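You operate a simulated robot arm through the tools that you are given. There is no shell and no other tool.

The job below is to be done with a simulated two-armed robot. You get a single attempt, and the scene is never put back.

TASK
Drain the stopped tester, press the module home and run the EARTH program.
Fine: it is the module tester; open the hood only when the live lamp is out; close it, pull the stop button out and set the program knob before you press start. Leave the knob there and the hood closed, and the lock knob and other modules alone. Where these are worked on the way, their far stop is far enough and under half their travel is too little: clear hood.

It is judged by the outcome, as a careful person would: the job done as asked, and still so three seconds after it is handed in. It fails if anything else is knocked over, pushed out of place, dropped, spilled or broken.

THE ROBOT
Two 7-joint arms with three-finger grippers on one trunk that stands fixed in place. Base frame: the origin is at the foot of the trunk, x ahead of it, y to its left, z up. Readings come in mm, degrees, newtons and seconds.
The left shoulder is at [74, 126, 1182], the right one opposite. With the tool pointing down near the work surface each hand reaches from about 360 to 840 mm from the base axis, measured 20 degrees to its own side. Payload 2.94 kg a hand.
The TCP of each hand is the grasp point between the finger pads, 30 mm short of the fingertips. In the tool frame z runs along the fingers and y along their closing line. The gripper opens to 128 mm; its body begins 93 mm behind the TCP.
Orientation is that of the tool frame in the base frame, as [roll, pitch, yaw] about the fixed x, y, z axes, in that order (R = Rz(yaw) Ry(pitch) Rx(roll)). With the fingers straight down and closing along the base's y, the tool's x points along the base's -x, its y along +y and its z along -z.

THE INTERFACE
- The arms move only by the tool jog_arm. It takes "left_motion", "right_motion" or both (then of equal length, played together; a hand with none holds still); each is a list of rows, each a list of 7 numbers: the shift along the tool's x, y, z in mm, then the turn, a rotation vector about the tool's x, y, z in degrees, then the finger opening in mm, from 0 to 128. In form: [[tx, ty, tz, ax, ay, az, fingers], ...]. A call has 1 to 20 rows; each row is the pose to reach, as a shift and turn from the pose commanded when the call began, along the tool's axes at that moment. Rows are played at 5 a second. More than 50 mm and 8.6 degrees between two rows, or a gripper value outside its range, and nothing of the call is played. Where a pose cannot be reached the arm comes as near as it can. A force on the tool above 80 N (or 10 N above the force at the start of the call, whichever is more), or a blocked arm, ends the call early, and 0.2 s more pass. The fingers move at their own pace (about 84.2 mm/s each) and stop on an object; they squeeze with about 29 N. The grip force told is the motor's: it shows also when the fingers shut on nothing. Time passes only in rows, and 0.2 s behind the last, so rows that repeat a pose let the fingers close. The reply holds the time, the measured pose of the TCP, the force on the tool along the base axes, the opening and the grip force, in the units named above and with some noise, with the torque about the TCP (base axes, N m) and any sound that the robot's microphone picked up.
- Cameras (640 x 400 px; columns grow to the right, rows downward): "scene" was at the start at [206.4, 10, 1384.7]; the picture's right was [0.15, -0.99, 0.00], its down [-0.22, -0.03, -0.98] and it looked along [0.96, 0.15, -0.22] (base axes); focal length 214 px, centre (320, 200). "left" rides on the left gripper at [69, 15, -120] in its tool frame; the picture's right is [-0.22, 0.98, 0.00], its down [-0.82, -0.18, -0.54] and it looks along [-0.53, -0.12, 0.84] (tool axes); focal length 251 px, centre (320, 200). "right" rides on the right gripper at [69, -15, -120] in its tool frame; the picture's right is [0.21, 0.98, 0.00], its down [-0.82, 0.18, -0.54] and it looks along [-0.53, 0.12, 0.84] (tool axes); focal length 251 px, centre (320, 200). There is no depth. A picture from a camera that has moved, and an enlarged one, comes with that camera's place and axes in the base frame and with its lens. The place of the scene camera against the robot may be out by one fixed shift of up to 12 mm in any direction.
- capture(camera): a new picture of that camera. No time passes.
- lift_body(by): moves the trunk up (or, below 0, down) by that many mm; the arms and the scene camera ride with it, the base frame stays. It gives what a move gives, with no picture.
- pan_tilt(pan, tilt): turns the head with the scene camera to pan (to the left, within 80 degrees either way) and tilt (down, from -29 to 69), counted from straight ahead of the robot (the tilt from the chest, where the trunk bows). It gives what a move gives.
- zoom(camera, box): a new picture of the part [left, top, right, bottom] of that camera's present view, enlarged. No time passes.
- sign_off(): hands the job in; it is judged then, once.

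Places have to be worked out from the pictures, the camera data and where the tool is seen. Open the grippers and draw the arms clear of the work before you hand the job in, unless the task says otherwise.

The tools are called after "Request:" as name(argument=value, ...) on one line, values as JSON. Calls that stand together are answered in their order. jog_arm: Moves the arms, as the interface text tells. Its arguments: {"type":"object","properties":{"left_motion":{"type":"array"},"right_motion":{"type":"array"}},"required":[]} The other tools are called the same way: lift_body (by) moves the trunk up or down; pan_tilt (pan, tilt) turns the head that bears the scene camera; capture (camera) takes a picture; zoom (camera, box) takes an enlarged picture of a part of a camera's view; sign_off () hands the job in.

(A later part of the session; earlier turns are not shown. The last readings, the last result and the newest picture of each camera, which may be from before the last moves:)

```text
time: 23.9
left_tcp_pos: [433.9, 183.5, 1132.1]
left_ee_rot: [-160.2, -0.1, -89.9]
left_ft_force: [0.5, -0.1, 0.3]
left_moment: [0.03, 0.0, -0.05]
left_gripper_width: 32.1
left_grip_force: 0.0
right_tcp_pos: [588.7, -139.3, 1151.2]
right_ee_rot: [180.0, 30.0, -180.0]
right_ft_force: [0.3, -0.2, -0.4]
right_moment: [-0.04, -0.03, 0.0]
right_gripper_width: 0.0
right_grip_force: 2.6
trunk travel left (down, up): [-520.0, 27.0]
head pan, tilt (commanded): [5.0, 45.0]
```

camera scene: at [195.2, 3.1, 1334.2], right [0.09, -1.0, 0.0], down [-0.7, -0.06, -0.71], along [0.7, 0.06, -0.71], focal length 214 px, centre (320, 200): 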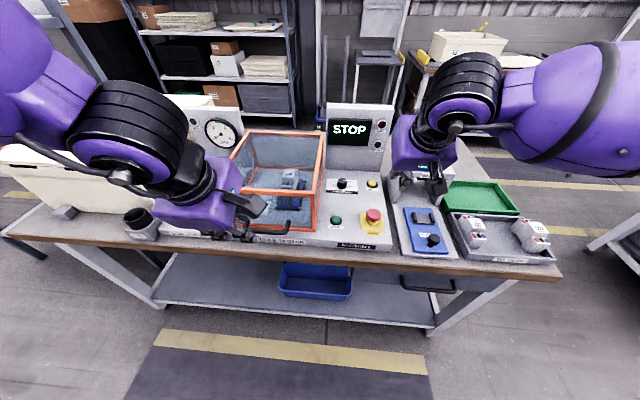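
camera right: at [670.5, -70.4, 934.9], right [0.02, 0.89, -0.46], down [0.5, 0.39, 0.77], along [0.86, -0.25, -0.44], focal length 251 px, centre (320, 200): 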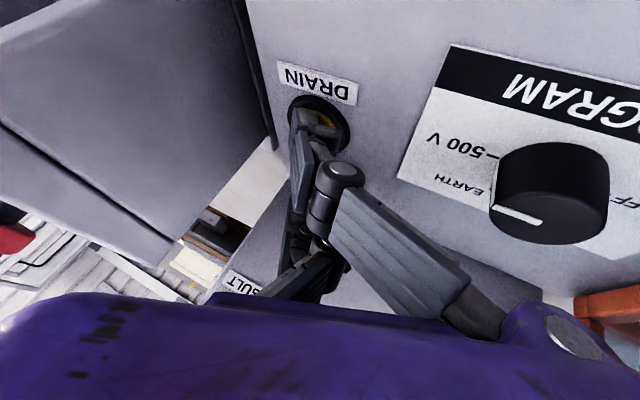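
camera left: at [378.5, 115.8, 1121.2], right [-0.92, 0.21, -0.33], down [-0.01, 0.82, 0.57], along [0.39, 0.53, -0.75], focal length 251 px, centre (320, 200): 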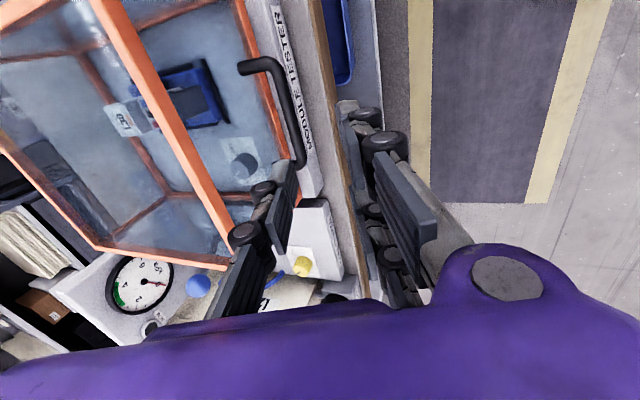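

The commanded pose equals the reached one (tilt 20°). Now I move down toward the pre-grasp point in front of the handle while tilting a further 35°.

Request:
jog_arm(left_motion=[[0.4, 8, 34, 6, 0, 0, 32], [0.8, 16, 68, 12, 0, 0, 32], [1.2, 23, 102, 18, 0, 0, 32], [1.6, 31, 136, 24, 0, 0, 32], [2, 39, 170, 30, 0, 0, 32], [2.5, 46.4, 203.5, 35, 0, 0, 32], [2.5, 46.4, 203.5, 35, 0, 0, 32]])

Request:
capture(camera="left")

Request:
capture(camera="scene")

```text
time: 25.5
left_tcp_pos: [482.5, 181.2, 1045.9]
left_ee_rot: [-130.2, 0.3, -89.3]
left_ft_force: [-1.0, 0.5, 0.0]
left_moment: [0.03, 0.03, 0.0]
left_gripper_width: 32.2
left_grip_force: 0.1
left hand out of reach, approached as far as the arm can: row 4, 5, 6, 7
right_tcp_pos: [589.9, -138.0, 1151.7]
right_ee_rot: [-180.0, 30.0, -180.0]
right_ft_force: [0.3, 0.0, 0.3]
right_moment: [-0.02, -0.06, -0.03]
right_gripper_width: 0.0
right_grip_force: 3.0
trunk travel left (down, up): [-520.0, 27.0]
head pan, tilt (commanded): [5.0, 45.0]
```

```text
taken
camera left: at [382.0, 110.5, 1112.5], right [-0.63, 0.21, -0.74], down [-0.31, 0.82, 0.49], along [0.71, 0.54, -0.45], focal length 251 px, centre (320, 200)
```

left: 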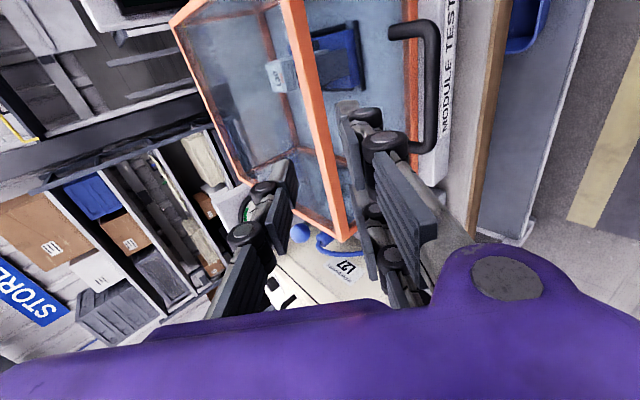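

```text
taken
camera scene: at [120.3, 3.1, 1472.5], right [0.09, -1.0, 0.0], down [-0.7, -0.06, -0.71], along [0.7, 0.06, -0.71], focal length 214 px, centre (320, 200)
```

scene: 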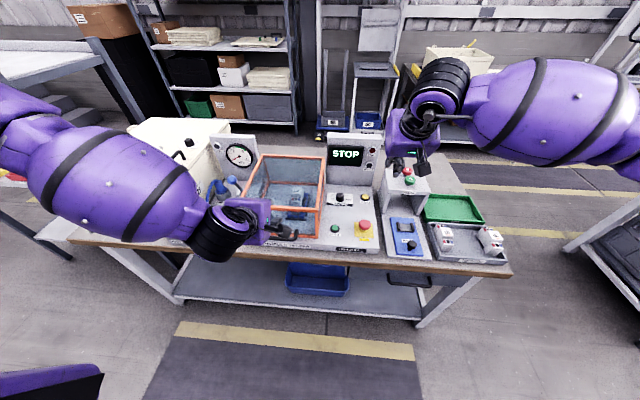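

The arm cannot pitch this far low down, but with the tool near vertical the thumb can go into the gap between bar and face, and a vertical tool works through the whole arc. I bring the left hand back to vertical above the handle and look.

Request:
jog_arm(left_motion=[[0, 3, 3, -7.5, 0, 0, 40], [0, 6, 6, -15, 0, 0, 40], [0, 10, 10, -22.5, 0, 0, 40], [0, 15, 15, -30, 0, 0, 40], [0, 22, 22, -37.5, 0, 0, 40], [0, 30, 30, -45, 0, 0, 40], [0, 42, 42, -50.2, 0, 0, 40], [0, 50, 52, -50.2, 0, 0, 40]])

Request:
capture(camera="left")

Request:
capture(camera="scene")

```text
time: 27.3
left_tcp_pos: [457.7, 213.5, 1002.6]
left_ee_rot: [179.7, 0.3, -89.4]
left_ft_force: [0.2, 0.8, -0.5]
left_moment: [0.0, 0.0, 0.01]
left_gripper_width: 39.7
left_grip_force: 0.1
left hand out of reach, approached as far as the arm can: row 5, 6, 7, 8
right_tcp_pos: [589.9, -137.8, 1151.4]
right_ee_rot: [180.0, 30.1, 180.0]
right_ft_force: [-0.6, 0.4, -0.2]
right_moment: [0.01, 0.04, -0.01]
right_gripper_width: 0.2
right_grip_force: 2.9
trunk travel left (down, up): [-520.0, 27.0]
head pan, tilt (commanded): [5.0, 45.0]
```

```text
taken
camera left: at [445.8, 143.9, 1122.9], right [-0.98, 0.2, 0.01], down [0.18, 0.82, 0.54], along [0.1, 0.53, -0.84], focal length 251 px, centre (320, 200)
```

left: 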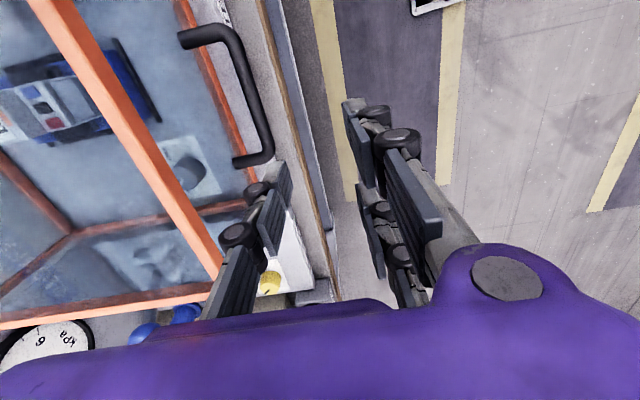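

```text
taken
camera scene: at [120.4, 3.0, 1472.5], right [0.09, -1.0, 0.0], down [-0.7, -0.06, -0.71], along [0.7, 0.06, -0.71], focal length 214 px, centre (320, 200)
```

scene: 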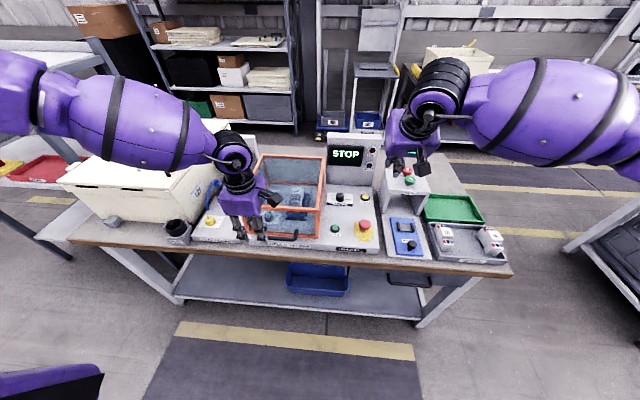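

The arm seems to be against a wrist limit: with the elbow out left, the hand's camera side should face +y, not −y. I turn the left hand by 180° about its axis, going back through the natural orientation.

Request:
jog_arm(left_motion=[[0, 0, 0, 0, 0, 8.2, 40], [0, 0, 0, 0, 0, 16.4, 40], [0, 0, 0, 0, 0, 24.6, 40], [0, 0, 0, 0, 0, 32.8, 40], [0, 0, 0, 0, 0, 41, 40], [0, 0, 0, 0, 0, 49.2, 40], [0, 0, 0, 0, 0, 57.4, 40], [0, 0, 0, 0, 0, 65.6, 40], [0, 0, 0, 0, 0, 73.8, 40], [0, 0, 0, 0, 0, 82, 40], [0, 0, 0, 0, 0, 90, 40], [0, 0, 0, 0, 0, 90, 40]])

Request:
jog_arm(left_motion=[[0, 0, 0, 0, 0, 8.2, 40], [0, 0, 0, 0, 0, 16.4, 40], [0, 0, 0, 0, 0, 24.6, 40], [0, 0, 0, 0, 0, 32.8, 40], [0, 0, 0, 0, 0, 41, 40], [0, 0, 0, 0, 0, 49.2, 40], [0, 0, 0, 0, 0, 57.4, 40], [0, 0, 0, 0, 0, 65.6, 40], [0, 0, 0, 0, 0, 73.8, 40], [0, 0, 0, 0, 0, 82, 40], [0, 0, 0, 0, 0, 90, 40], [0, 0, 0, 0, 0, 90, 40]])

Request:
capture(camera="left")

Request:
capture(camera="scene")

```text
time: 29.9
left_tcp_pos: [458.7, 211.3, 1004.5]
left_ee_rot: [179.6, -0.4, -179.5]
left_ft_force: [0.6, 0.0, 0.9]
left_moment: [0.01, 0.01, 0.01]
left_gripper_width: 40.0
left_grip_force: 0.1
right_tcp_pos: [590.5, -139.4, 1150.8]
right_ee_rot: [180.0, 29.9, 180.0]
right_ft_force: [-0.2, -0.2, -1.0]
right_moment: [0.0, 0.01, 0.01]
right_gripper_width: 0.0
right_grip_force: 2.7
trunk travel left (down, up): [-520.0, 27.0]
head pan, tilt (commanded): [5.0, 45.0]
```

```text
time: 32.5
left_tcp_pos: [320.1, 192.2, 966.5]
left_ee_rot: [175.6, -0.3, 92.9]
left_ft_force: [0.4, -0.8, -0.3]
left_moment: [0.01, -0.01, 0.0]
left_gripper_width: 39.8
left_grip_force: 0.1
left hand out of reach, approached as far as the arm can: row 7, 8, 9, 10, 11, 12
right_tcp_pos: [590.2, -139.0, 1150.3]
right_ee_rot: [-180.0, 30.0, 180.0]
right_ft_force: [-0.1, -0.2, 0.3]
right_moment: [0.01, 0.03, 0.01]
right_gripper_width: 0.3
right_grip_force: 3.3
trunk travel left (down, up): [-520.0, 27.0]
head pan, tilt (commanded): [5.0, 45.0]
```

```text
taken
camera left: at [322.8, 260.7, 1087.8], right [0.98, -0.16, 0.07], down [-0.18, -0.83, 0.52], along [-0.03, -0.53, -0.85], focal length 251 px, centre (320, 200)
```

left: 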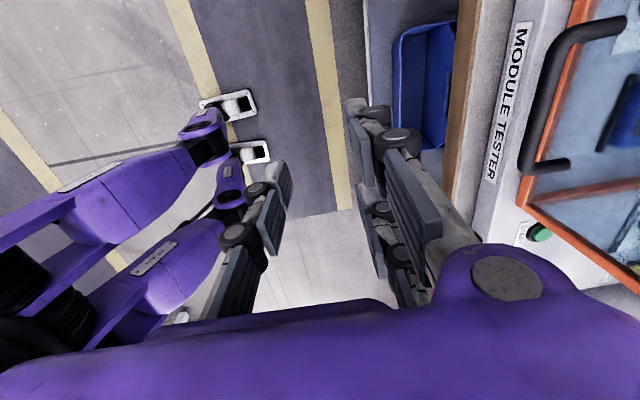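

```text
taken
camera scene: at [121.4, 2.7, 1472.4], right [0.09, -1.0, 0.0], down [-0.7, -0.06, -0.71], along [0.7, 0.06, -0.71], focal length 214 px, centre (320, 200)
```

scene: 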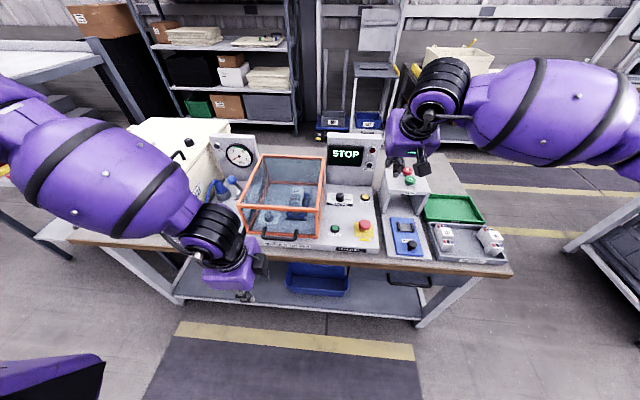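

The reach limit on the left arm is elbow folding plus wrist roll; the 90°-inward yaw at a larger x and the original trunk height worked best. I return the left hand to its natural orientation in open space first.

Request:
jog_arm(left_motion=[[1, 12, -12, 0, 0, -8, 40], [2, 24, -24, 0, 0, -16, 40], [3, 36, -36, 0, 0, -24, 40], [4, 48, -48, 0, 0, -32, 40], [5, 60, -60, 0, 0, -40, 40], [6, 72, -72, 0, 0, -48, 40], [6, 84, -84, 0, 0, -56, 40], [7, 96, -96, 0, 0, -64, 40], [7, 108, -108, 0, 0, -72, 40], [8, 120, -120, 0, 0, -80, 40], [8, 130, -134, 0, 0, -87.1, 40], [8, 130, -134, 0, 0, -87.1, 40]])

Request:
capture(camera="scene")

```text
time: 35.1
left_tcp_pos: [437.9, 199.8, 1104.8]
left_ee_rot: [179.5, 4.3, -179.8]
left_ft_force: [0.4, -0.4, 0.3]
left_moment: [-0.03, -0.01, 0.02]
left_gripper_width: 40.2
left_grip_force: 0.1
right_tcp_pos: [589.6, -137.3, 1151.3]
right_ee_rot: [-180.0, 30.0, -180.0]
right_ft_force: [1.1, 0.3, -0.1]
right_moment: [-0.01, -0.03, -0.03]
right_gripper_width: 0.0
right_grip_force: 3.3
trunk travel left (down, up): [-520.0, 27.0]
head pan, tilt (commanded): [5.0, 45.0]
```

```text
taken
camera scene: at [120.7, 3.2, 1472.4], right [0.09, -1.0, 0.0], down [-0.7, -0.06, -0.71], along [0.7, 0.06, -0.71], focal length 214 px, centre (320, 200)
```

scene: 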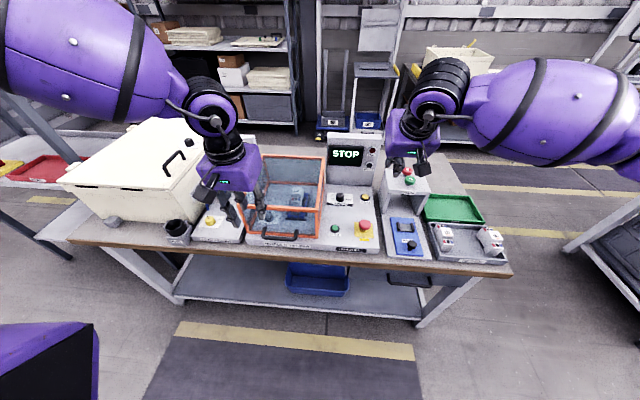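

Natural orientation is restored. I move to above the handle (x≈500, y≈181, z≈1060), remove the 4° tilt, then yaw −90° there.

Request:
jog_arm(left_motion=[[-29, -10, 25, 0, 2.2, 0, 40], [-58.4, -19, 49.5, 0, 4.3, 0, 40], [-58.4, -19, 49.5, 0, 4.3, 0, 40]])

Request:
jog_arm(left_motion=[[0, 0, 0, 0, 0, -8.2, 40], [0, 0, 0, 0, 0, -16.4, 40], [0, 0, 0, 0, 0, -24.6, 40], [0, 0, 0, 0, 0, -32.8, 40], [0, 0, 0, 0, 0, -41, 40], [0, 0, 0, 0, 0, -49.2, 40], [0, 0, 0, 0, 0, -57.4, 40], [0, 0, 0, 0, 0, -65.6, 40], [0, 0, 0, 0, 0, -73.8, 40], [0, 0, 0, 0, 0, -82, 40], [0, 0, 0, 0, 0, -90, 40], [0, 0, 0, 0, 0, -90, 40]])

Request:
capture(camera="left")

Request:
capture(camera="scene")

```text
time: 35.9
left_tcp_pos: [488.4, 192.0, 1067.1]
left_ee_rot: [179.7, 0.2, -179.8]
left_ft_force: [-0.3, -0.2, 0.5]
left_moment: [0.0, -0.02, 0.01]
left_gripper_width: 39.7
left_grip_force: 0.0
left hand out of reach, approached as far as the arm can: row 2, 3
right_tcp_pos: [588.5, -139.7, 1152.1]
right_ee_rot: [179.9, 30.2, 179.8]
right_ft_force: [0.3, 0.4, 0.5]
right_moment: [0.04, 0.02, 0.02]
right_gripper_width: 0.4
right_grip_force: 3.0
trunk travel left (down, up): [-520.0, 27.0]
head pan, tilt (commanded): [5.0, 45.0]
```

```text
time: 38.5
left_tcp_pos: [486.8, 191.0, 1065.8]
left_ee_rot: [180.0, 0.4, -89.8]
left_ft_force: [0.7, -0.2, 0.3]
left_moment: [0.01, 0.02, -0.02]
left_gripper_width: 40.2
left_grip_force: 0.2
right_tcp_pos: [589.7, -138.9, 1151.8]
right_ee_rot: [179.9, 30.0, 180.0]
right_ft_force: [-0.8, 0.0, -0.6]
right_moment: [-0.01, 0.0, 0.01]
right_gripper_width: 0.2
right_grip_force: 3.1
trunk travel left (down, up): [-520.0, 27.0]
head pan, tilt (commanded): [5.0, 45.0]
```

```text
taken
camera left: at [473.7, 122.3, 1186.5], right [-0.98, 0.21, 0.0], down [0.18, 0.82, 0.55], along [0.11, 0.53, -0.84], focal length 251 px, centre (320, 200)
```

left: 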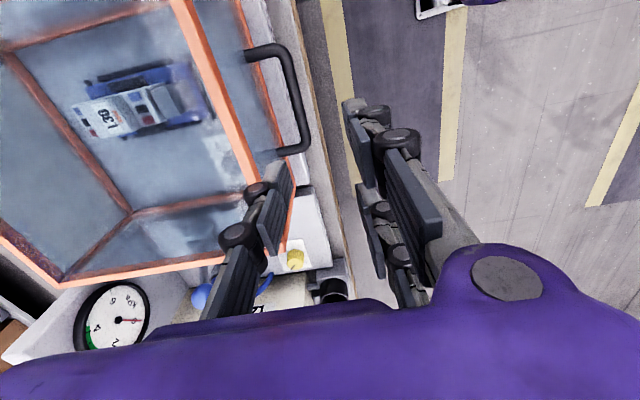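

```text
taken
camera scene: at [120.5, 3.1, 1472.5], right [0.09, -1.0, 0.0], down [-0.7, -0.06, -0.71], along [0.7, 0.06, -0.71], focal length 214 px, centre (320, 200)
```

scene: 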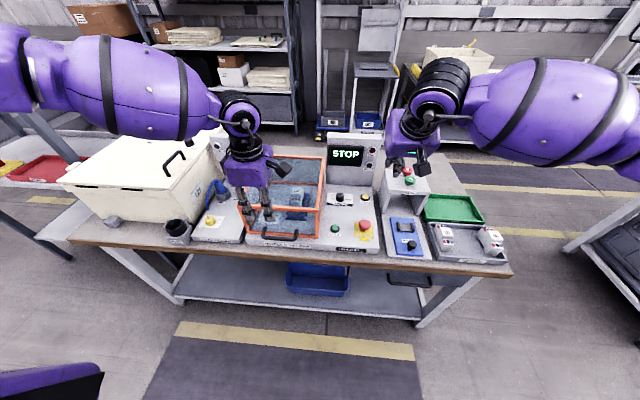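

Even the natural pose is blocked going down with the trunk raised, so a lower trunk is what this arm needs. I raise both hands first, then lower the trunk by 240 mm.

Request:
jog_arm(left_motion=[[0, 10, -42, 0, 0, 0, 40], [0, 20, -84, 0, 0, 0, 40], [0, 30, -126, 0, 0, 0, 40], [0, 40, -168, 0, 0, 0, 40], [0, 40, -168, 0, 0, 0, 40]], right_motion=[[-11, 0, -34, 0, 0, 0, 0], [-22, 0, -68, 0, 0, 0, 0], [-33, 0, -102, 0, 0, 0, 0], [-44, 0, -136, 0, 0, 0, 0], [-44, 0, -136, 0, 0, 0, 0]])

```text
time: 39.7
left_tcp_pos: [448.6, 192.6, 1235.6]
left_ee_rot: [180.0, 0.5, -89.7]
left_ft_force: [0.5, -1.0, -1.0]
left_moment: [-0.02, 0.04, 0.02]
left_gripper_width: 39.9
left_grip_force: 0.1
right_tcp_pos: [559.6, -140.1, 1287.9]
right_ee_rot: [-179.9, 29.9, -180.0]
right_ft_force: [0.7, 0.0, 0.5]
right_moment: [-0.03, 0.03, 0.03]
right_gripper_width: 0.3
right_grip_force: 3.1
trunk travel left (down, up): [-520.0, 27.0]
head pan, tilt (commanded): [5.0, 45.0]
```

Both hands are up and clear. I lower the trunk by 240 mm.

Request:
lift_body(by=-240)

Request:
capture(camera="scene")

Request:
capture(camera="left")

```text
time: 42.2
left_tcp_pos: [449.1, 191.0, 994.2]
left_ee_rot: [-179.9, 0.4, -89.9]
left_ft_force: [-0.9, 0.4, 0.0]
left_moment: [-0.02, 0.01, 0.02]
left_gripper_width: 39.9
left_grip_force: 0.2
right_tcp_pos: [560.2, -139.2, 1050.5]
right_ee_rot: [179.9, 30.0, 179.9]
right_ft_force: [0.5, -0.1, -0.3]
right_moment: [0.02, -0.01, -0.01]
right_gripper_width: 0.0
right_grip_force: 3.5
trunk travel left (down, up): [-280.0, 267.0]
head pan, tilt (commanded): [5.0, 45.0]
```

```text
taken
camera scene: at [225.2, 3.1, 1214.9], right [0.09, -1.0, 0.0], down [-0.7, -0.06, -0.71], along [0.7, 0.06, -0.71], focal length 214 px, centre (320, 200)
```

scene: 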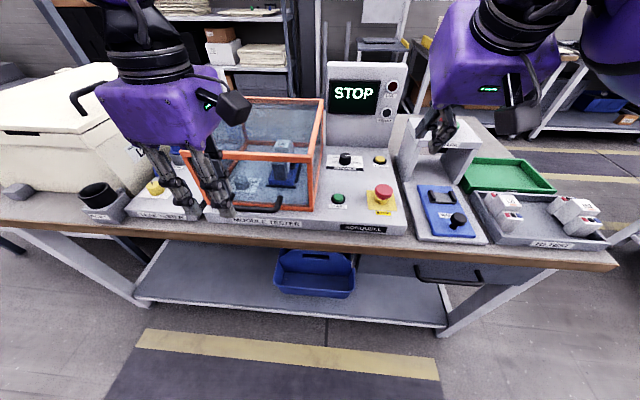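

```text
taken
camera left: at [434.3, 120.7, 1114.2], right [-0.98, 0.21, 0.0], down [0.18, 0.82, 0.55], along [0.12, 0.53, -0.84], focal length 251 px, centre (320, 200)
```

left: 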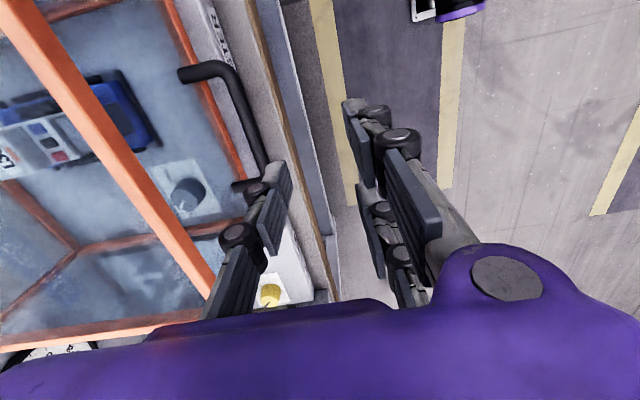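

The trunk is low and both hands are clear. I zoom in on the handle through the left camera to refine its position.

Request:
zoom(camera="left", box=[140, 30, 340, 230])

Request:
zoom(camera="scene", box=[140, 90, 340, 240])

```text
2.00 times, centred on (240, 130) of left
camera zoom: at [434.3, 120.7, 1114.2], right [-0.98, 0.21, 0.0], down [0.18, 0.82, 0.55], along [0.12, 0.53, -0.84], focal length 503 px, centre (480, 340)
```

zoom: 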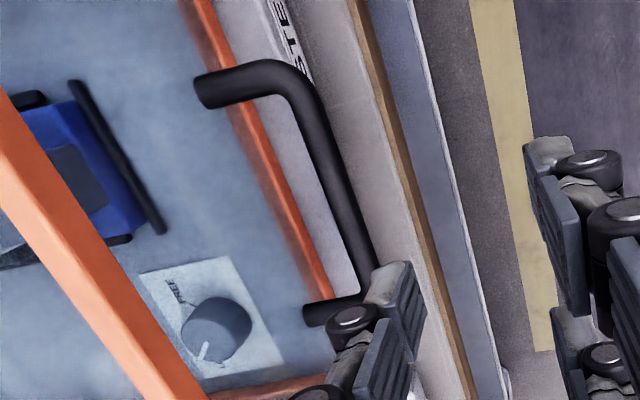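

```text
2.67 times, centred on (240, 165) of scene
camera zoom: at [225.2, 3.1, 1214.9], right [0.09, -1.0, 0.0], down [-0.7, -0.06, -0.71], along [0.7, 0.06, -0.71], focal length 572 px, centre (533, 293)
```

zoom: 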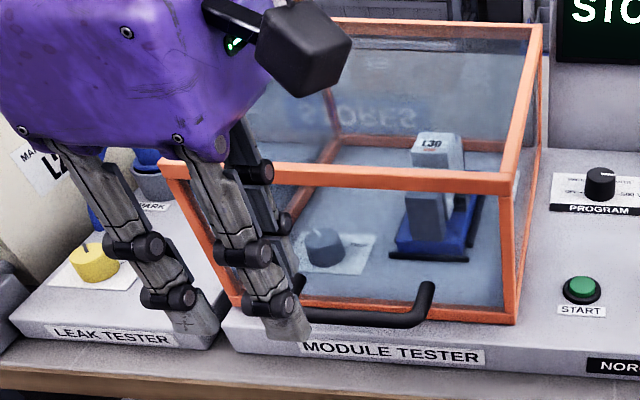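

The handle bar is ~15 mm thick at x≈517, fixed to the glass at x≈555; the knuckles need the hand tilted about 30° to fit. I tilt the left hand 30° and move to a pre-grasp point, with opening 28.

Request:
jog_arm(left_motion=[[2.5, -7, 15, 7.5, 0, 0, 36], [5, -15, 30, 15, 0, 0, 32], [7.5, -22, 45, 22.5, 0, 0, 28], [10, -29.5, 59.4, 30, 0, 0, 28], [10, -29.5, 59.4, 30, 0, 0, 28]])

Request:
capture(camera="left")

Request:
zoom(camera="scene", box=[140, 90, 340, 240])

```text
time: 43.4
left_tcp_pos: [479.0, 180.4, 937.9]
left_ee_rot: [-149.9, 0.3, -89.8]
left_ft_force: [0.2, -0.1, 0.2]
left_moment: [0.01, -0.02, 0.06]
left_gripper_width: 28.2
left_grip_force: 0.0
right_tcp_pos: [559.1, -140.1, 1051.2]
right_ee_rot: [179.9, 30.0, 179.9]
right_ft_force: [-0.6, -0.1, 0.2]
right_moment: [0.05, 0.02, 0.02]
right_gripper_width: 0.0
right_grip_force: 3.2
trunk travel left (down, up): [-280.0, 267.0]
head pan, tilt (commanded): [5.0, 45.0]
```

```text
taken
camera left: at [406.5, 110.2, 1033.2], right [-0.85, 0.22, -0.49], down [-0.12, 0.82, 0.56], along [0.52, 0.53, -0.67], focal length 251 px, centre (320, 200)
```

left: 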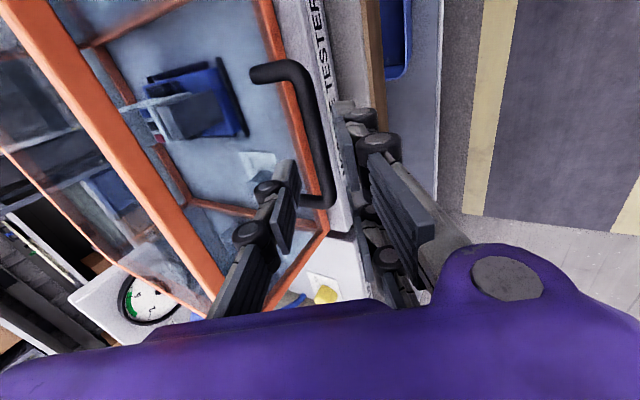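

```text
2.67 times, centred on (240, 165) of scene
camera zoom: at [224.7, 1.8, 1214.9], right [0.09, -1.0, 0.0], down [-0.7, -0.06, -0.71], along [0.7, 0.06, -0.71], focal length 572 px, centre (533, 293)
```

zoom: 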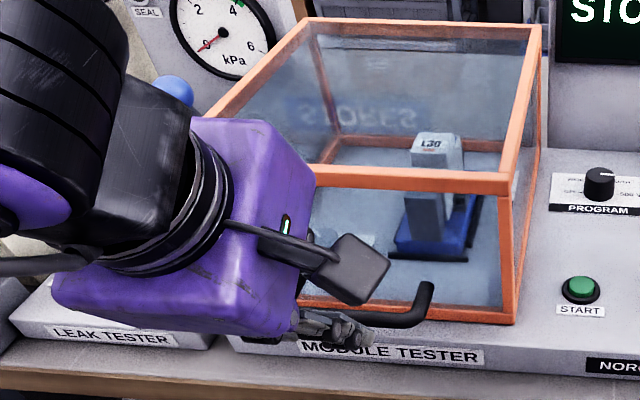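

Pose reached with the bar lying between thumb and fingers. I advance 30 mm along the fingers and look again.

Request:
jog_arm(left_motion=[[-0.4, -0.5, 10, 0, 0, 0, 28], [-0.7, -0.8, 20, 0, 0, 0, 28], [-1, -1, 30, 0, 0, 0, 28]])

Request:
zoom(camera="left", box=[200, 40, 440, 240])

Request:
zoom(camera="scene", box=[200, 160, 320, 240])

```text
time: 44.2
left_tcp_pos: [495.1, 180.2, 912.0]
left_ee_rot: [-150.0, 0.4, -90.0]
left_ft_force: [0.1, 0.1, 0.5]
left_moment: [0.02, 0.02, -0.04]
left_gripper_width: 28.2
left_grip_force: 0.0
right_tcp_pos: [560.2, -139.5, 1051.1]
right_ee_rot: [-180.0, 30.0, 180.0]
right_ft_force: [-0.6, -0.3, -0.3]
right_moment: [-0.02, 0.01, -0.04]
right_gripper_width: 0.0
right_grip_force: 2.4
trunk travel left (down, up): [-280.0, 267.0]
head pan, tilt (commanded): [5.0, 45.0]
```

```text
2.00 times, centred on (320, 140) of left
camera zoom: at [422.7, 111.2, 1007.1], right [-0.85, 0.22, -0.49], down [-0.12, 0.82, 0.56], along [0.52, 0.53, -0.67], focal length 503 px, centre (320, 320)
```

zoom: 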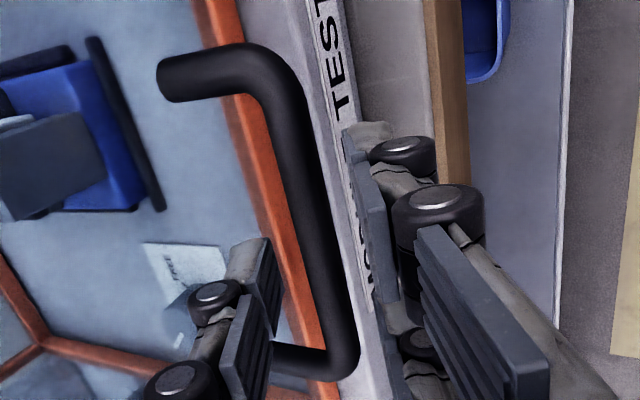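

```text
5.00 times, centred on (260, 200) of scene
camera zoom: at [225.7, 3.0, 1214.7], right [0.09, -1.0, 0.0], down [-0.7, -0.06, -0.71], along [0.7, 0.06, -0.71], focal length 1072 px, centre (620, 200)
```

zoom: 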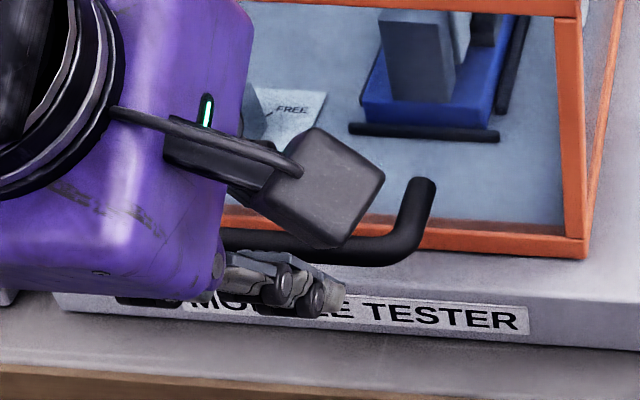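

The bar is well centered between the thumb and the two fingers. I advance the last 21 mm, then check the force.

Request:
jog_arm(left_motion=[[0, 0, 7, 0, 0, 0, 28], [0, 0, 14, 0, 0, 0, 28], [0, 0, 21, 0, 0, 0, 28]])

Request:
zoom(camera="left", box=[200, 40, 440, 240])

```text
time: 45.0
left_tcp_pos: [504.6, 181.9, 892.3]
left_ee_rot: [-150.0, 0.5, -89.9]
left_ft_force: [0.9, -0.5, -0.3]
left_moment: [0.01, -0.02, -0.02]
left_gripper_width: 28.0
left_grip_force: 0.1
right_tcp_pos: [560.6, -139.0, 1050.5]
right_ee_rot: [180.0, 30.1, -180.0]
right_ft_force: [0.8, -0.9, -0.3]
right_moment: [-0.06, 0.0, 0.0]
right_gripper_width: 0.1
right_grip_force: 2.8
trunk travel left (down, up): [-280.0, 267.0]
head pan, tilt (commanded): [5.0, 45.0]
```

```text
2.00 times, centred on (320, 140) of left
camera zoom: at [433.2, 112.0, 988.4], right [-0.85, 0.22, -0.49], down [-0.12, 0.82, 0.56], along [0.52, 0.53, -0.67], focal length 503 px, centre (320, 320)
```

zoom: 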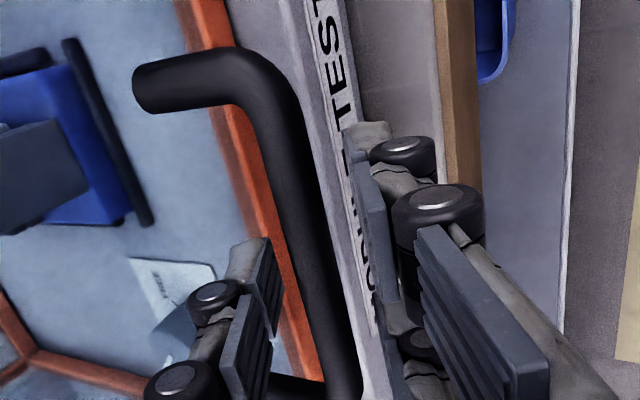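

No contact. I close the fingers on the bar.

Request:
jog_arm(left_motion=[[0, 0, 0, 0, 0, 0, 18], [0, 0, 0, 0, 0, 0, 8], [0, 0, 0, 0, 0, 0, 0], [0, 0, 0, 0, 0, 0, 0]])

Request:
zoom(camera="left", box=[200, 40, 440, 240])

```text
time: 46.0
left_tcp_pos: [506.4, 181.7, 891.2]
left_ee_rot: [-149.9, 0.4, -89.9]
left_ft_force: [9.1, 2.6, 5.4]
left_moment: [0.7, -0.17, -0.96]
left_gripper_width: 12.3
left_grip_force: 38.6
right_tcp_pos: [561.0, -138.2, 1050.7]
right_ee_rot: [180.0, 30.0, 180.0]
right_ft_force: [0.0, -0.4, 0.1]
right_moment: [0.02, -0.04, -0.01]
right_gripper_width: 0.0
right_grip_force: 3.2
trunk travel left (down, up): [-280.0, 267.0]
head pan, tilt (commanded): [5.0, 45.0]
```

```text
2.00 times, centred on (320, 140) of left
camera zoom: at [433.8, 112.0, 988.7], right [-0.85, 0.22, -0.49], down [-0.12, 0.82, 0.57], along [0.52, 0.53, -0.66], focal length 503 px, centre (320, 320)
```

zoom: 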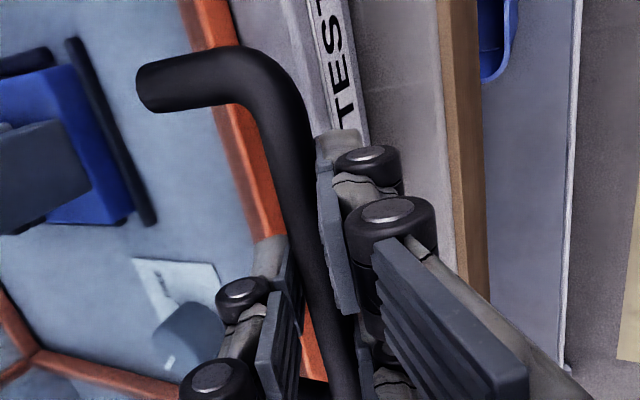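

Gripped: width 12.3 mm with 38.6 N motor force. I lift a first small 8 mm along the estimated arc and read the forces.

Request:
jog_arm(left_motion=[[0, -1, 0, 0, 0, 0, 0], [0, -3.4, -3.2, 0, 0, 0, 0], [0, -5.9, -6.4, 0, 0, 0, 0], [0, -5.9, -6.4, 0, 0, 0, 0]])

Request:
zoom(camera="scene", box=[180, 90, 340, 240])

```text
time: 47.0
left_tcp_pos: [507.8, 180.9, 899.8]
left_ee_rot: [-150.1, 0.4, -90.0]
left_ft_force: [3.9, -9.2, -3.2]
left_moment: [0.04, 0.11, -1.35]
left_gripper_width: 12.1
left_grip_force: 38.8
right_tcp_pos: [559.9, -139.4, 1050.9]
right_ee_rot: [179.9, 30.0, 179.9]
right_ft_force: [-0.1, 0.4, 0.3]
right_moment: [-0.02, -0.01, 0.03]
right_gripper_width: 0.0
right_grip_force: 3.1
trunk travel left (down, up): [-280.0, 267.0]
head pan, tilt (commanded): [5.0, 45.0]
```

```text
2.67 times, centred on (260, 165) of scene
camera zoom: at [226.1, 2.2, 1214.6], right [0.09, -1.0, 0.0], down [-0.7, -0.06, -0.71], along [0.7, 0.06, -0.71], focal length 572 px, centre (480, 293)
```

zoom: 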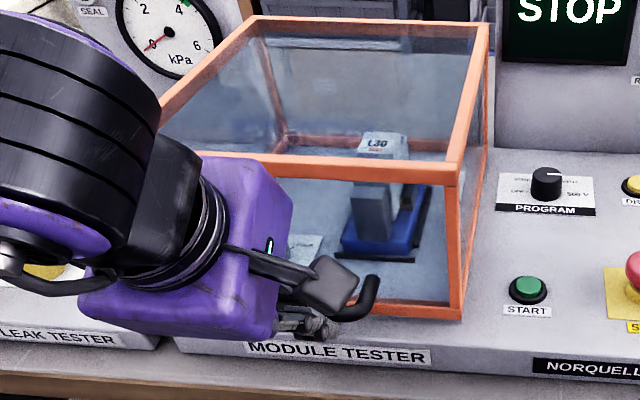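

Forces are small, so the hood is moving. I continue along the arc to about 10° with a slight yaw relief.

Request:
jog_arm(left_motion=[[0, -8.4, -10.9, 0, 0.3, 0.5, 0], [0, -15.4, -19.2, 0, 0.5, 0.9, 0], [0, -22.7, -27.3, 0, 0.7, 1.2, 0], [0, -30.4, -35.1, 0, 0.7, 1.2, 0]])

Request:
zoom(camera="scene", box=[180, 90, 340, 240])

```text
time: 48.0
left_tcp_pos: [517.5, 181.5, 944.5]
left_ee_rot: [-150.2, 0.4, -91.2]
left_ft_force: [9.4, -0.2, -5.3]
left_moment: [-0.58, -0.1, 1.24]
left_gripper_width: 12.2
left_grip_force: 39.0
right_tcp_pos: [562.5, -138.5, 1050.2]
right_ee_rot: [-179.9, 29.9, -179.9]
right_ft_force: [0.6, 0.3, 0.2]
right_moment: [-0.01, -0.01, 0.03]
right_gripper_width: 0.0
right_grip_force: 3.7
trunk travel left (down, up): [-280.0, 267.0]
head pan, tilt (commanded): [5.0, 45.0]
```

```text
2.67 times, centred on (260, 165) of scene
camera zoom: at [226.9, 3.3, 1214.5], right [0.09, -1.0, 0.0], down [-0.71, -0.06, -0.71], along [0.7, 0.06, -0.71], focal length 572 px, centre (480, 293)
```

zoom: 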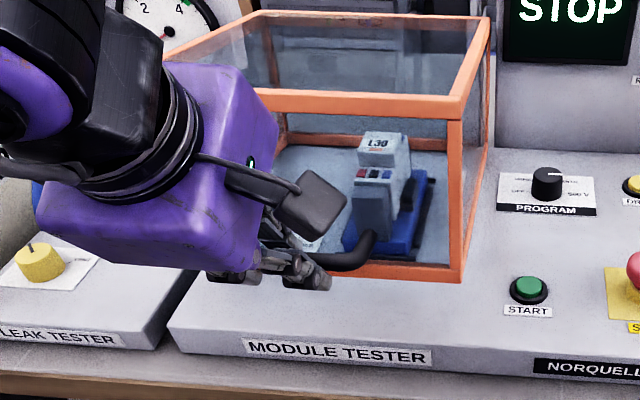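

The hood is rising about its rear edge with moderate forces (+9 N in x, so I bias a bit forward). I continue to about 25°.

Request:
jog_arm(left_motion=[[0, -12.6, -10.8, 0, -0.1, -0.2, 0], [0, -25.5, -21.1, 0, -0.2, -0.4, 0], [0, -38.9, -30.8, 0, -0.3, -0.5, 0], [0, -52.7, -39.8, 0, -0.3, -0.5, 0], [0, -66.7, -48.2, 0, -0.3, -0.5, 0]])

Request:
capture(camera="scene")

```text
time: 49.2
left_tcp_pos: [548.8, 181.3, 1021.9]
left_ee_rot: [-150.0, 0.6, -90.7]
left_ft_force: [0.9, -2.0, -2.6]
left_moment: [-0.18, 0.07, 1.12]
left_gripper_width: 12.2
left_grip_force: 39.2
right_tcp_pos: [559.7, -138.7, 1050.5]
right_ee_rot: [180.0, 30.0, 180.0]
right_ft_force: [-0.2, -0.1, 0.2]
right_moment: [-0.02, 0.03, -0.02]
right_gripper_width: 0.0
right_grip_force: 2.9
trunk travel left (down, up): [-280.0, 267.0]
head pan, tilt (commanded): [5.0, 45.0]
```

```text
taken
camera scene: at [225.7, 3.0, 1214.7], right [0.09, -1.0, 0.0], down [-0.7, -0.06, -0.71], along [0.7, 0.06, -0.71], focal length 214 px, centre (320, 200)
```

scene: 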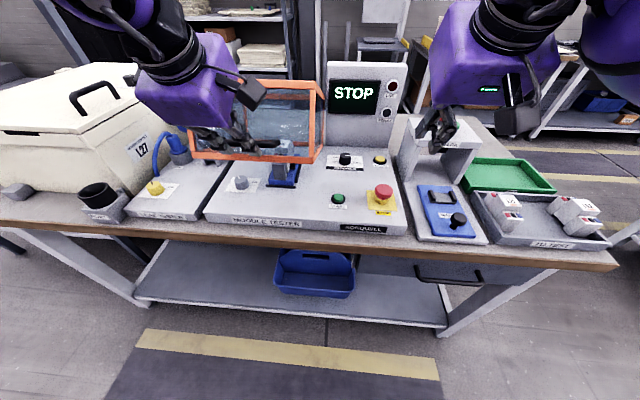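

Forces remain small at 25°. I continue along the arc to 45°.

Request:
jog_arm(left_motion=[[0, -24.3, -12.4, 0, 0, 0, 0], [0, -49.5, -22.7, 0, -0.1, -0.2, 0], [0, -75.5, -30.8, 0, -0.15, -0.26, 0], [0, -102.1, -36.5, 0, -0.15, -0.26, 0]])

Request:
capture(camera="scene")

```text
time: 50.2
left_tcp_pos: [619.3, 180.5, 1103.0]
left_ee_rot: [-150.0, 0.4, -90.4]
left_ft_force: [2.2, 4.6, -2.3]
left_moment: [0.17, -0.03, 1.44]
left_gripper_width: 12.2
left_grip_force: 39.0
right_tcp_pos: [560.0, -138.1, 1051.2]
right_ee_rot: [-179.9, 30.0, -180.0]
right_ft_force: [0.3, 0.6, 0.7]
right_moment: [0.01, -0.01, 0.03]
right_gripper_width: 0.0
right_grip_force: 2.6
trunk travel left (down, up): [-280.0, 267.0]
head pan, tilt (commanded): [5.0, 45.0]
```

```text
taken
camera scene: at [225.8, 3.9, 1214.7], right [0.09, -1.0, 0.0], down [-0.7, -0.06, -0.71], along [0.7, 0.06, -0.71], focal length 214 px, centre (320, 200)
```

scene: 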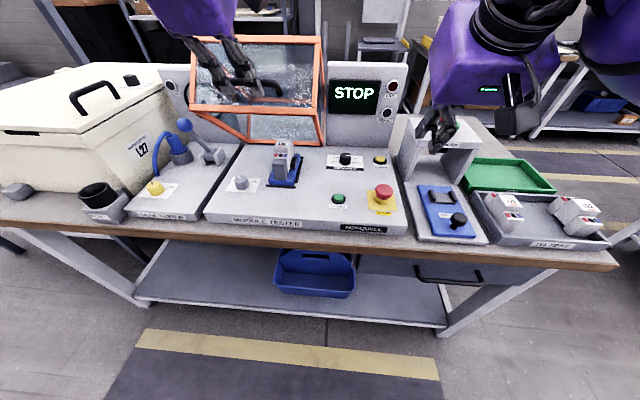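

All smooth at 45°. I continue to about 75°, watching forces.

Request:
jog_arm(left_motion=[[0, -27, -3.4, 0, 0, 0, 0], [0, -54.3, -4.4, 0, 0, 0, 0], [0, -81.5, -3.1, 0, 0, 0, 0], [0, -108.5, 0.7, 0, 0, 0, 0], [0, -135.1, 6.7, 0, 0, 0, 0], [0, -161, 15, 0, 0, 0, 0]])

Request:
capture(camera="scene")

```text
time: 51.6
left_tcp_pos: [723.6, 184.7, 1158.9]
left_ee_rot: [-150.2, 0.5, -90.6]
left_ft_force: [2.5, -25.1, -7.5]
left_moment: [-1.31, 0.07, 0.96]
left_gripper_width: 12.3
left_grip_force: 39.4
left hand out of reach, approached as far as the arm can: row 5, 6
right_tcp_pos: [560.9, -140.3, 1050.3]
right_ee_rot: [179.7, 29.9, 179.9]
right_ft_force: [0.2, -0.3, 0.5]
right_moment: [0.0, 0.01, -0.03]
right_gripper_width: 0.1
right_grip_force: 2.8
trunk travel left (down, up): [-280.0, 267.0]
head pan, tilt (commanded): [5.0, 45.0]
```

```text
taken
camera scene: at [226.7, 0.0, 1214.4], right [0.09, -1.0, 0.0], down [-0.71, -0.06, -0.71], along [0.7, 0.06, -0.71], focal length 214 px, centre (320, 200)
```

scene: 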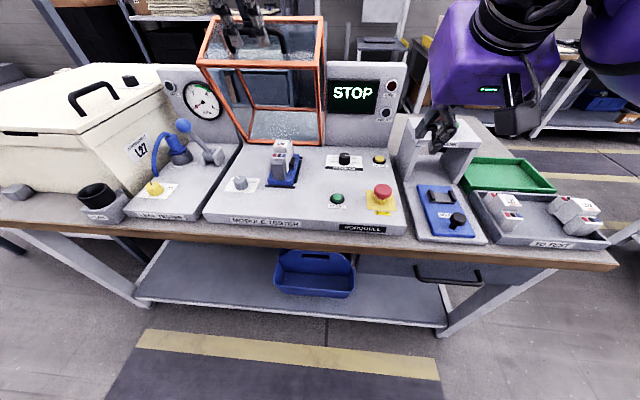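

The hood is at about 67°, near its balance point and well past half; the arm is at its reach limit with a −25 N side force. I ease back a few mm to relieve that and then look at the module.

Request:
jog_arm(left_motion=[[1.5, 3, -0.5, 0, 0, 0, 0], [3, 6, -1, 0, 0, 0, 0], [3.5, 7, -1.2, 0, 0, 0, 0]])

Request:
zoom(camera="scene", box=[220, 120, 340, 220])

Request:
capture(camera="left")

Request:
capture(camera="right")

```text
time: 52.4
left_tcp_pos: [720.3, 184.8, 1156.3]
left_ee_rot: [-150.0, 0.4, -90.3]
left_ft_force: [0.4, -21.1, -1.0]
left_moment: [-1.1, -0.02, 0.96]
left_gripper_width: 12.1
left_grip_force: 38.5
right_tcp_pos: [559.7, -141.0, 1050.6]
right_ee_rot: [179.8, 30.0, 179.9]
right_ft_force: [-0.9, -0.5, 0.0]
right_moment: [0.02, -0.01, 0.01]
right_gripper_width: 0.0
right_grip_force: 3.4
trunk travel left (down, up): [-280.0, 267.0]
head pan, tilt (commanded): [5.0, 45.0]
```

```text
4.00 times, centred on (280, 170) of scene
camera zoom: at [225.7, 0.3, 1214.8], right [0.09, -1.0, 0.0], down [-0.7, -0.06, -0.71], along [0.7, 0.06, -0.71], focal length 858 px, centre (480, 320)
```

zoom: 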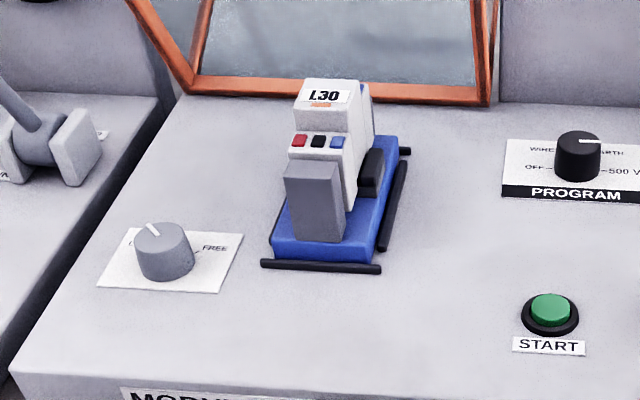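

```text
taken
camera left: at [646.3, 116.3, 1252.5], right [-0.84, 0.22, -0.49], down [-0.11, 0.82, 0.57], along [0.52, 0.53, -0.67], focal length 251 px, centre (320, 200)
```

left: 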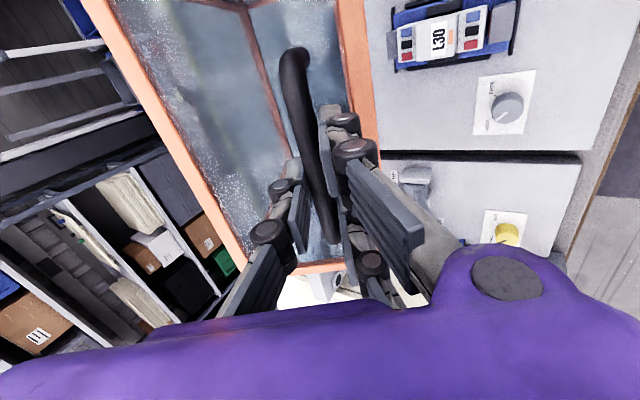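

```text
taken
camera right: at [440.2, -156.0, 1118.3], right [-0.19, 0.98, -0.1], down [0.44, 0.18, 0.88], along [0.88, 0.12, -0.46], focal length 251 px, centre (320, 200)
```

right: 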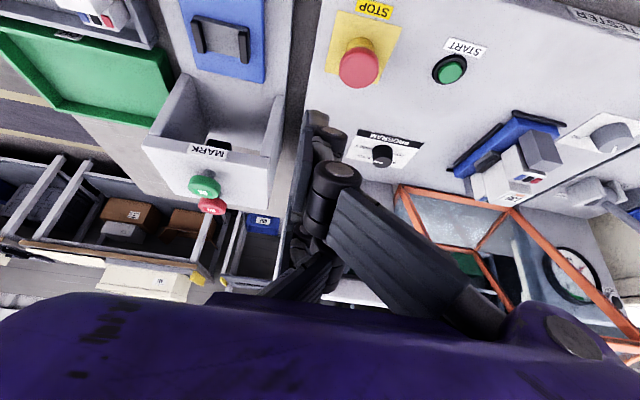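

The hood is open and the module L30 in its blue base is exposed. I zoom in with the left and right cameras to see how it sits.

Request:
zoom(camera="left", box=[370, 0, 570, 125])

Request:
zoom(camera="right", box=[430, 80, 630, 230])

Request:
zoom(camera="scene", box=[255, 130, 315, 190])

```text
3.20 times, centred on (470, 62) of left
camera zoom: at [646.3, 116.3, 1252.5], right [-0.84, 0.22, -0.49], down [-0.11, 0.82, 0.57], along [0.52, 0.53, -0.67], focal length 805 px, centre (-160, 640)
```

zoom: 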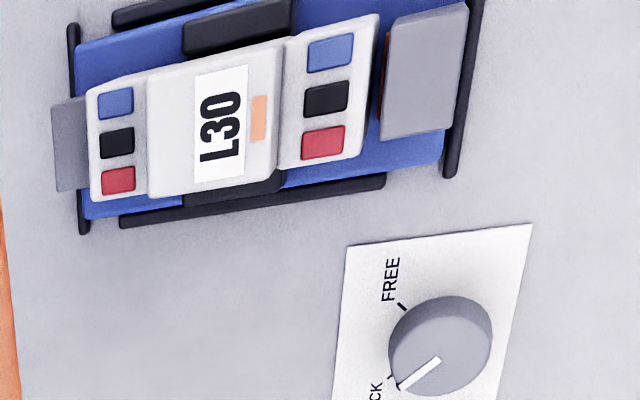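

```text
2.67 times, centred on (530, 155) of right
camera zoom: at [440.2, -156.0, 1118.3], right [-0.19, 0.98, -0.1], down [0.44, 0.18, 0.88], along [0.88, 0.12, -0.46], focal length 670 px, centre (-240, 320)
```

zoom: 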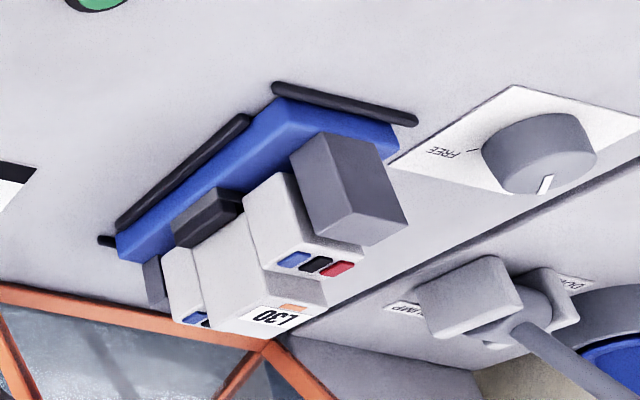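

```text
6.67 times, centred on (285, 160) of scene
camera zoom: at [225.7, 0.3, 1214.8], right [0.09, -1.0, 0.0], down [-0.7, -0.06, -0.71], along [0.7, 0.06, -0.71], focal length 1430 px, centre (553, 467)
```

zoom: 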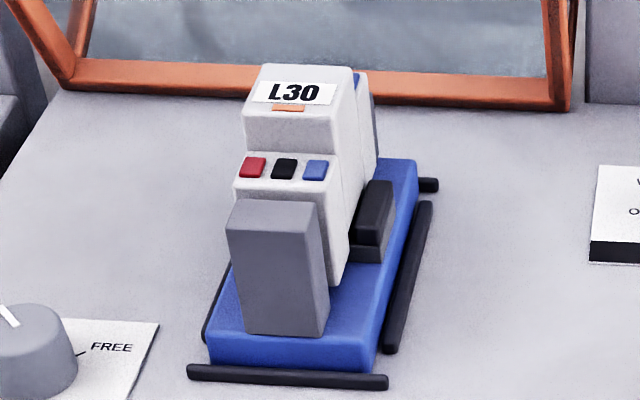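

The module top (L30 label) triangulates to about (697, 144, 929), standing between two grey posts; it needs pressing straight down. I bring the right hand, fingers closed and tilted to 45°, to hover about 40 mm above it while the left hand keeps holding the hood.

Request:
jog_arm(right_motion=[[-12.5, 36.5, 12.6, 0, -1.9, 0, 0], [-25, 73, 25.3, 0, -3.8, 0, 0], [-37.7, 109, 38, 0, -5.6, 0, 0], [-50.2, 146, 50.6, 0, -7.5, 0, 0], [-62.8, 182, 63.3, 0, -9.4, 0, 0], [-75.4, 219, 76, 0, -11.3, 0, 0], [-88, 255, 88.6, 0, -13.1, 0, 0], [-100.5, 291.5, 101.3, 0, -15, 0, 0], [-100.5, 291.5, 101.3, 0, -15, 0, 0]])

Request:
capture(camera="right")

Request:
capture(camera="scene")

Request:
capture(camera="left")

```text
time: 54.4
left_tcp_pos: [718.4, 185.6, 1155.9]
left_ee_rot: [-150.1, 0.4, -90.5]
left_ft_force: [-0.6, -16.0, 1.4]
left_moment: [-1.29, 0.02, 0.89]
left_gripper_width: 12.1
left_grip_force: 38.9
right_tcp_pos: [699.5, 151.1, 1015.9]
right_ee_rot: [179.7, 45.2, 179.8]
right_ft_force: [0.1, 0.0, 0.6]
right_moment: [0.0, -0.01, 0.01]
right_gripper_width: 0.0
right_grip_force: 3.1
trunk travel left (down, up): [-280.0, 267.0]
head pan, tilt (commanded): [5.0, 45.0]
```

```text
taken
camera right: at [563.8, 135.6, 1050.9], right [-0.15, 0.98, -0.15], down [0.2, 0.18, 0.96], along [0.97, 0.12, -0.22], focal length 251 px, centre (320, 200)
```

right: 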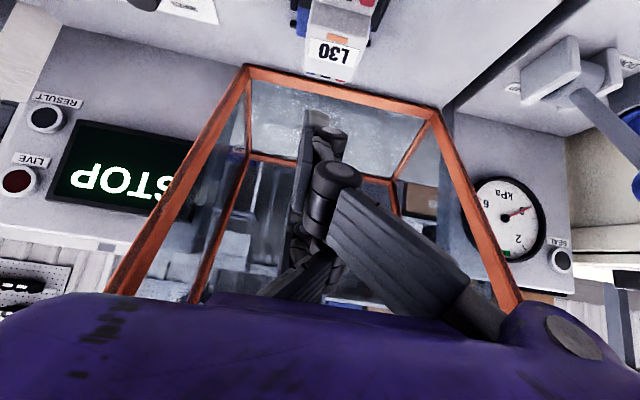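

```text
taken
camera scene: at [225.2, 1.1, 1214.8], right [0.09, -1.0, 0.0], down [-0.7, -0.06, -0.71], along [0.7, 0.06, -0.71], focal length 214 px, centre (320, 200)
```

scene: 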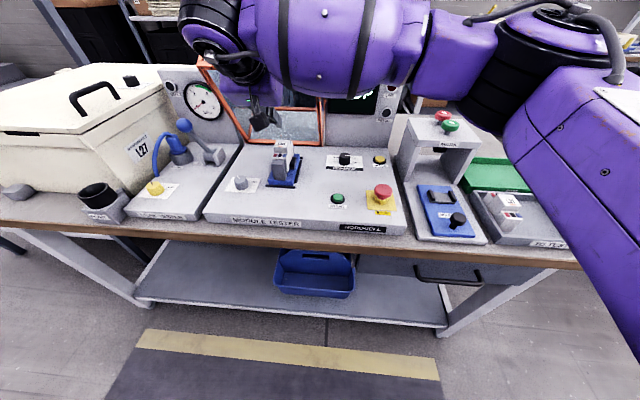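

```text
taken
camera left: at [645.9, 116.7, 1252.4], right [-0.84, 0.22, -0.49], down [-0.11, 0.82, 0.56], along [0.53, 0.53, -0.67], focal length 251 px, centre (320, 200)
```

left: 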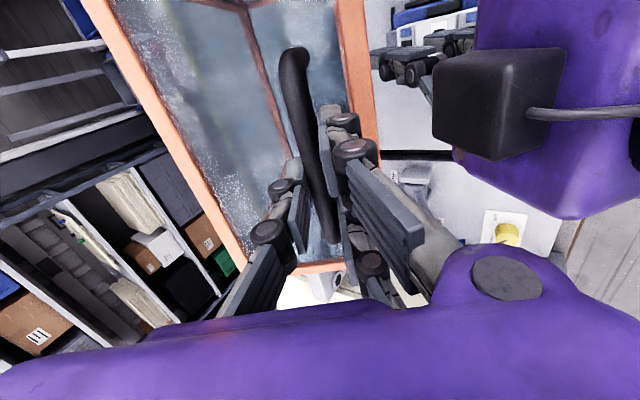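

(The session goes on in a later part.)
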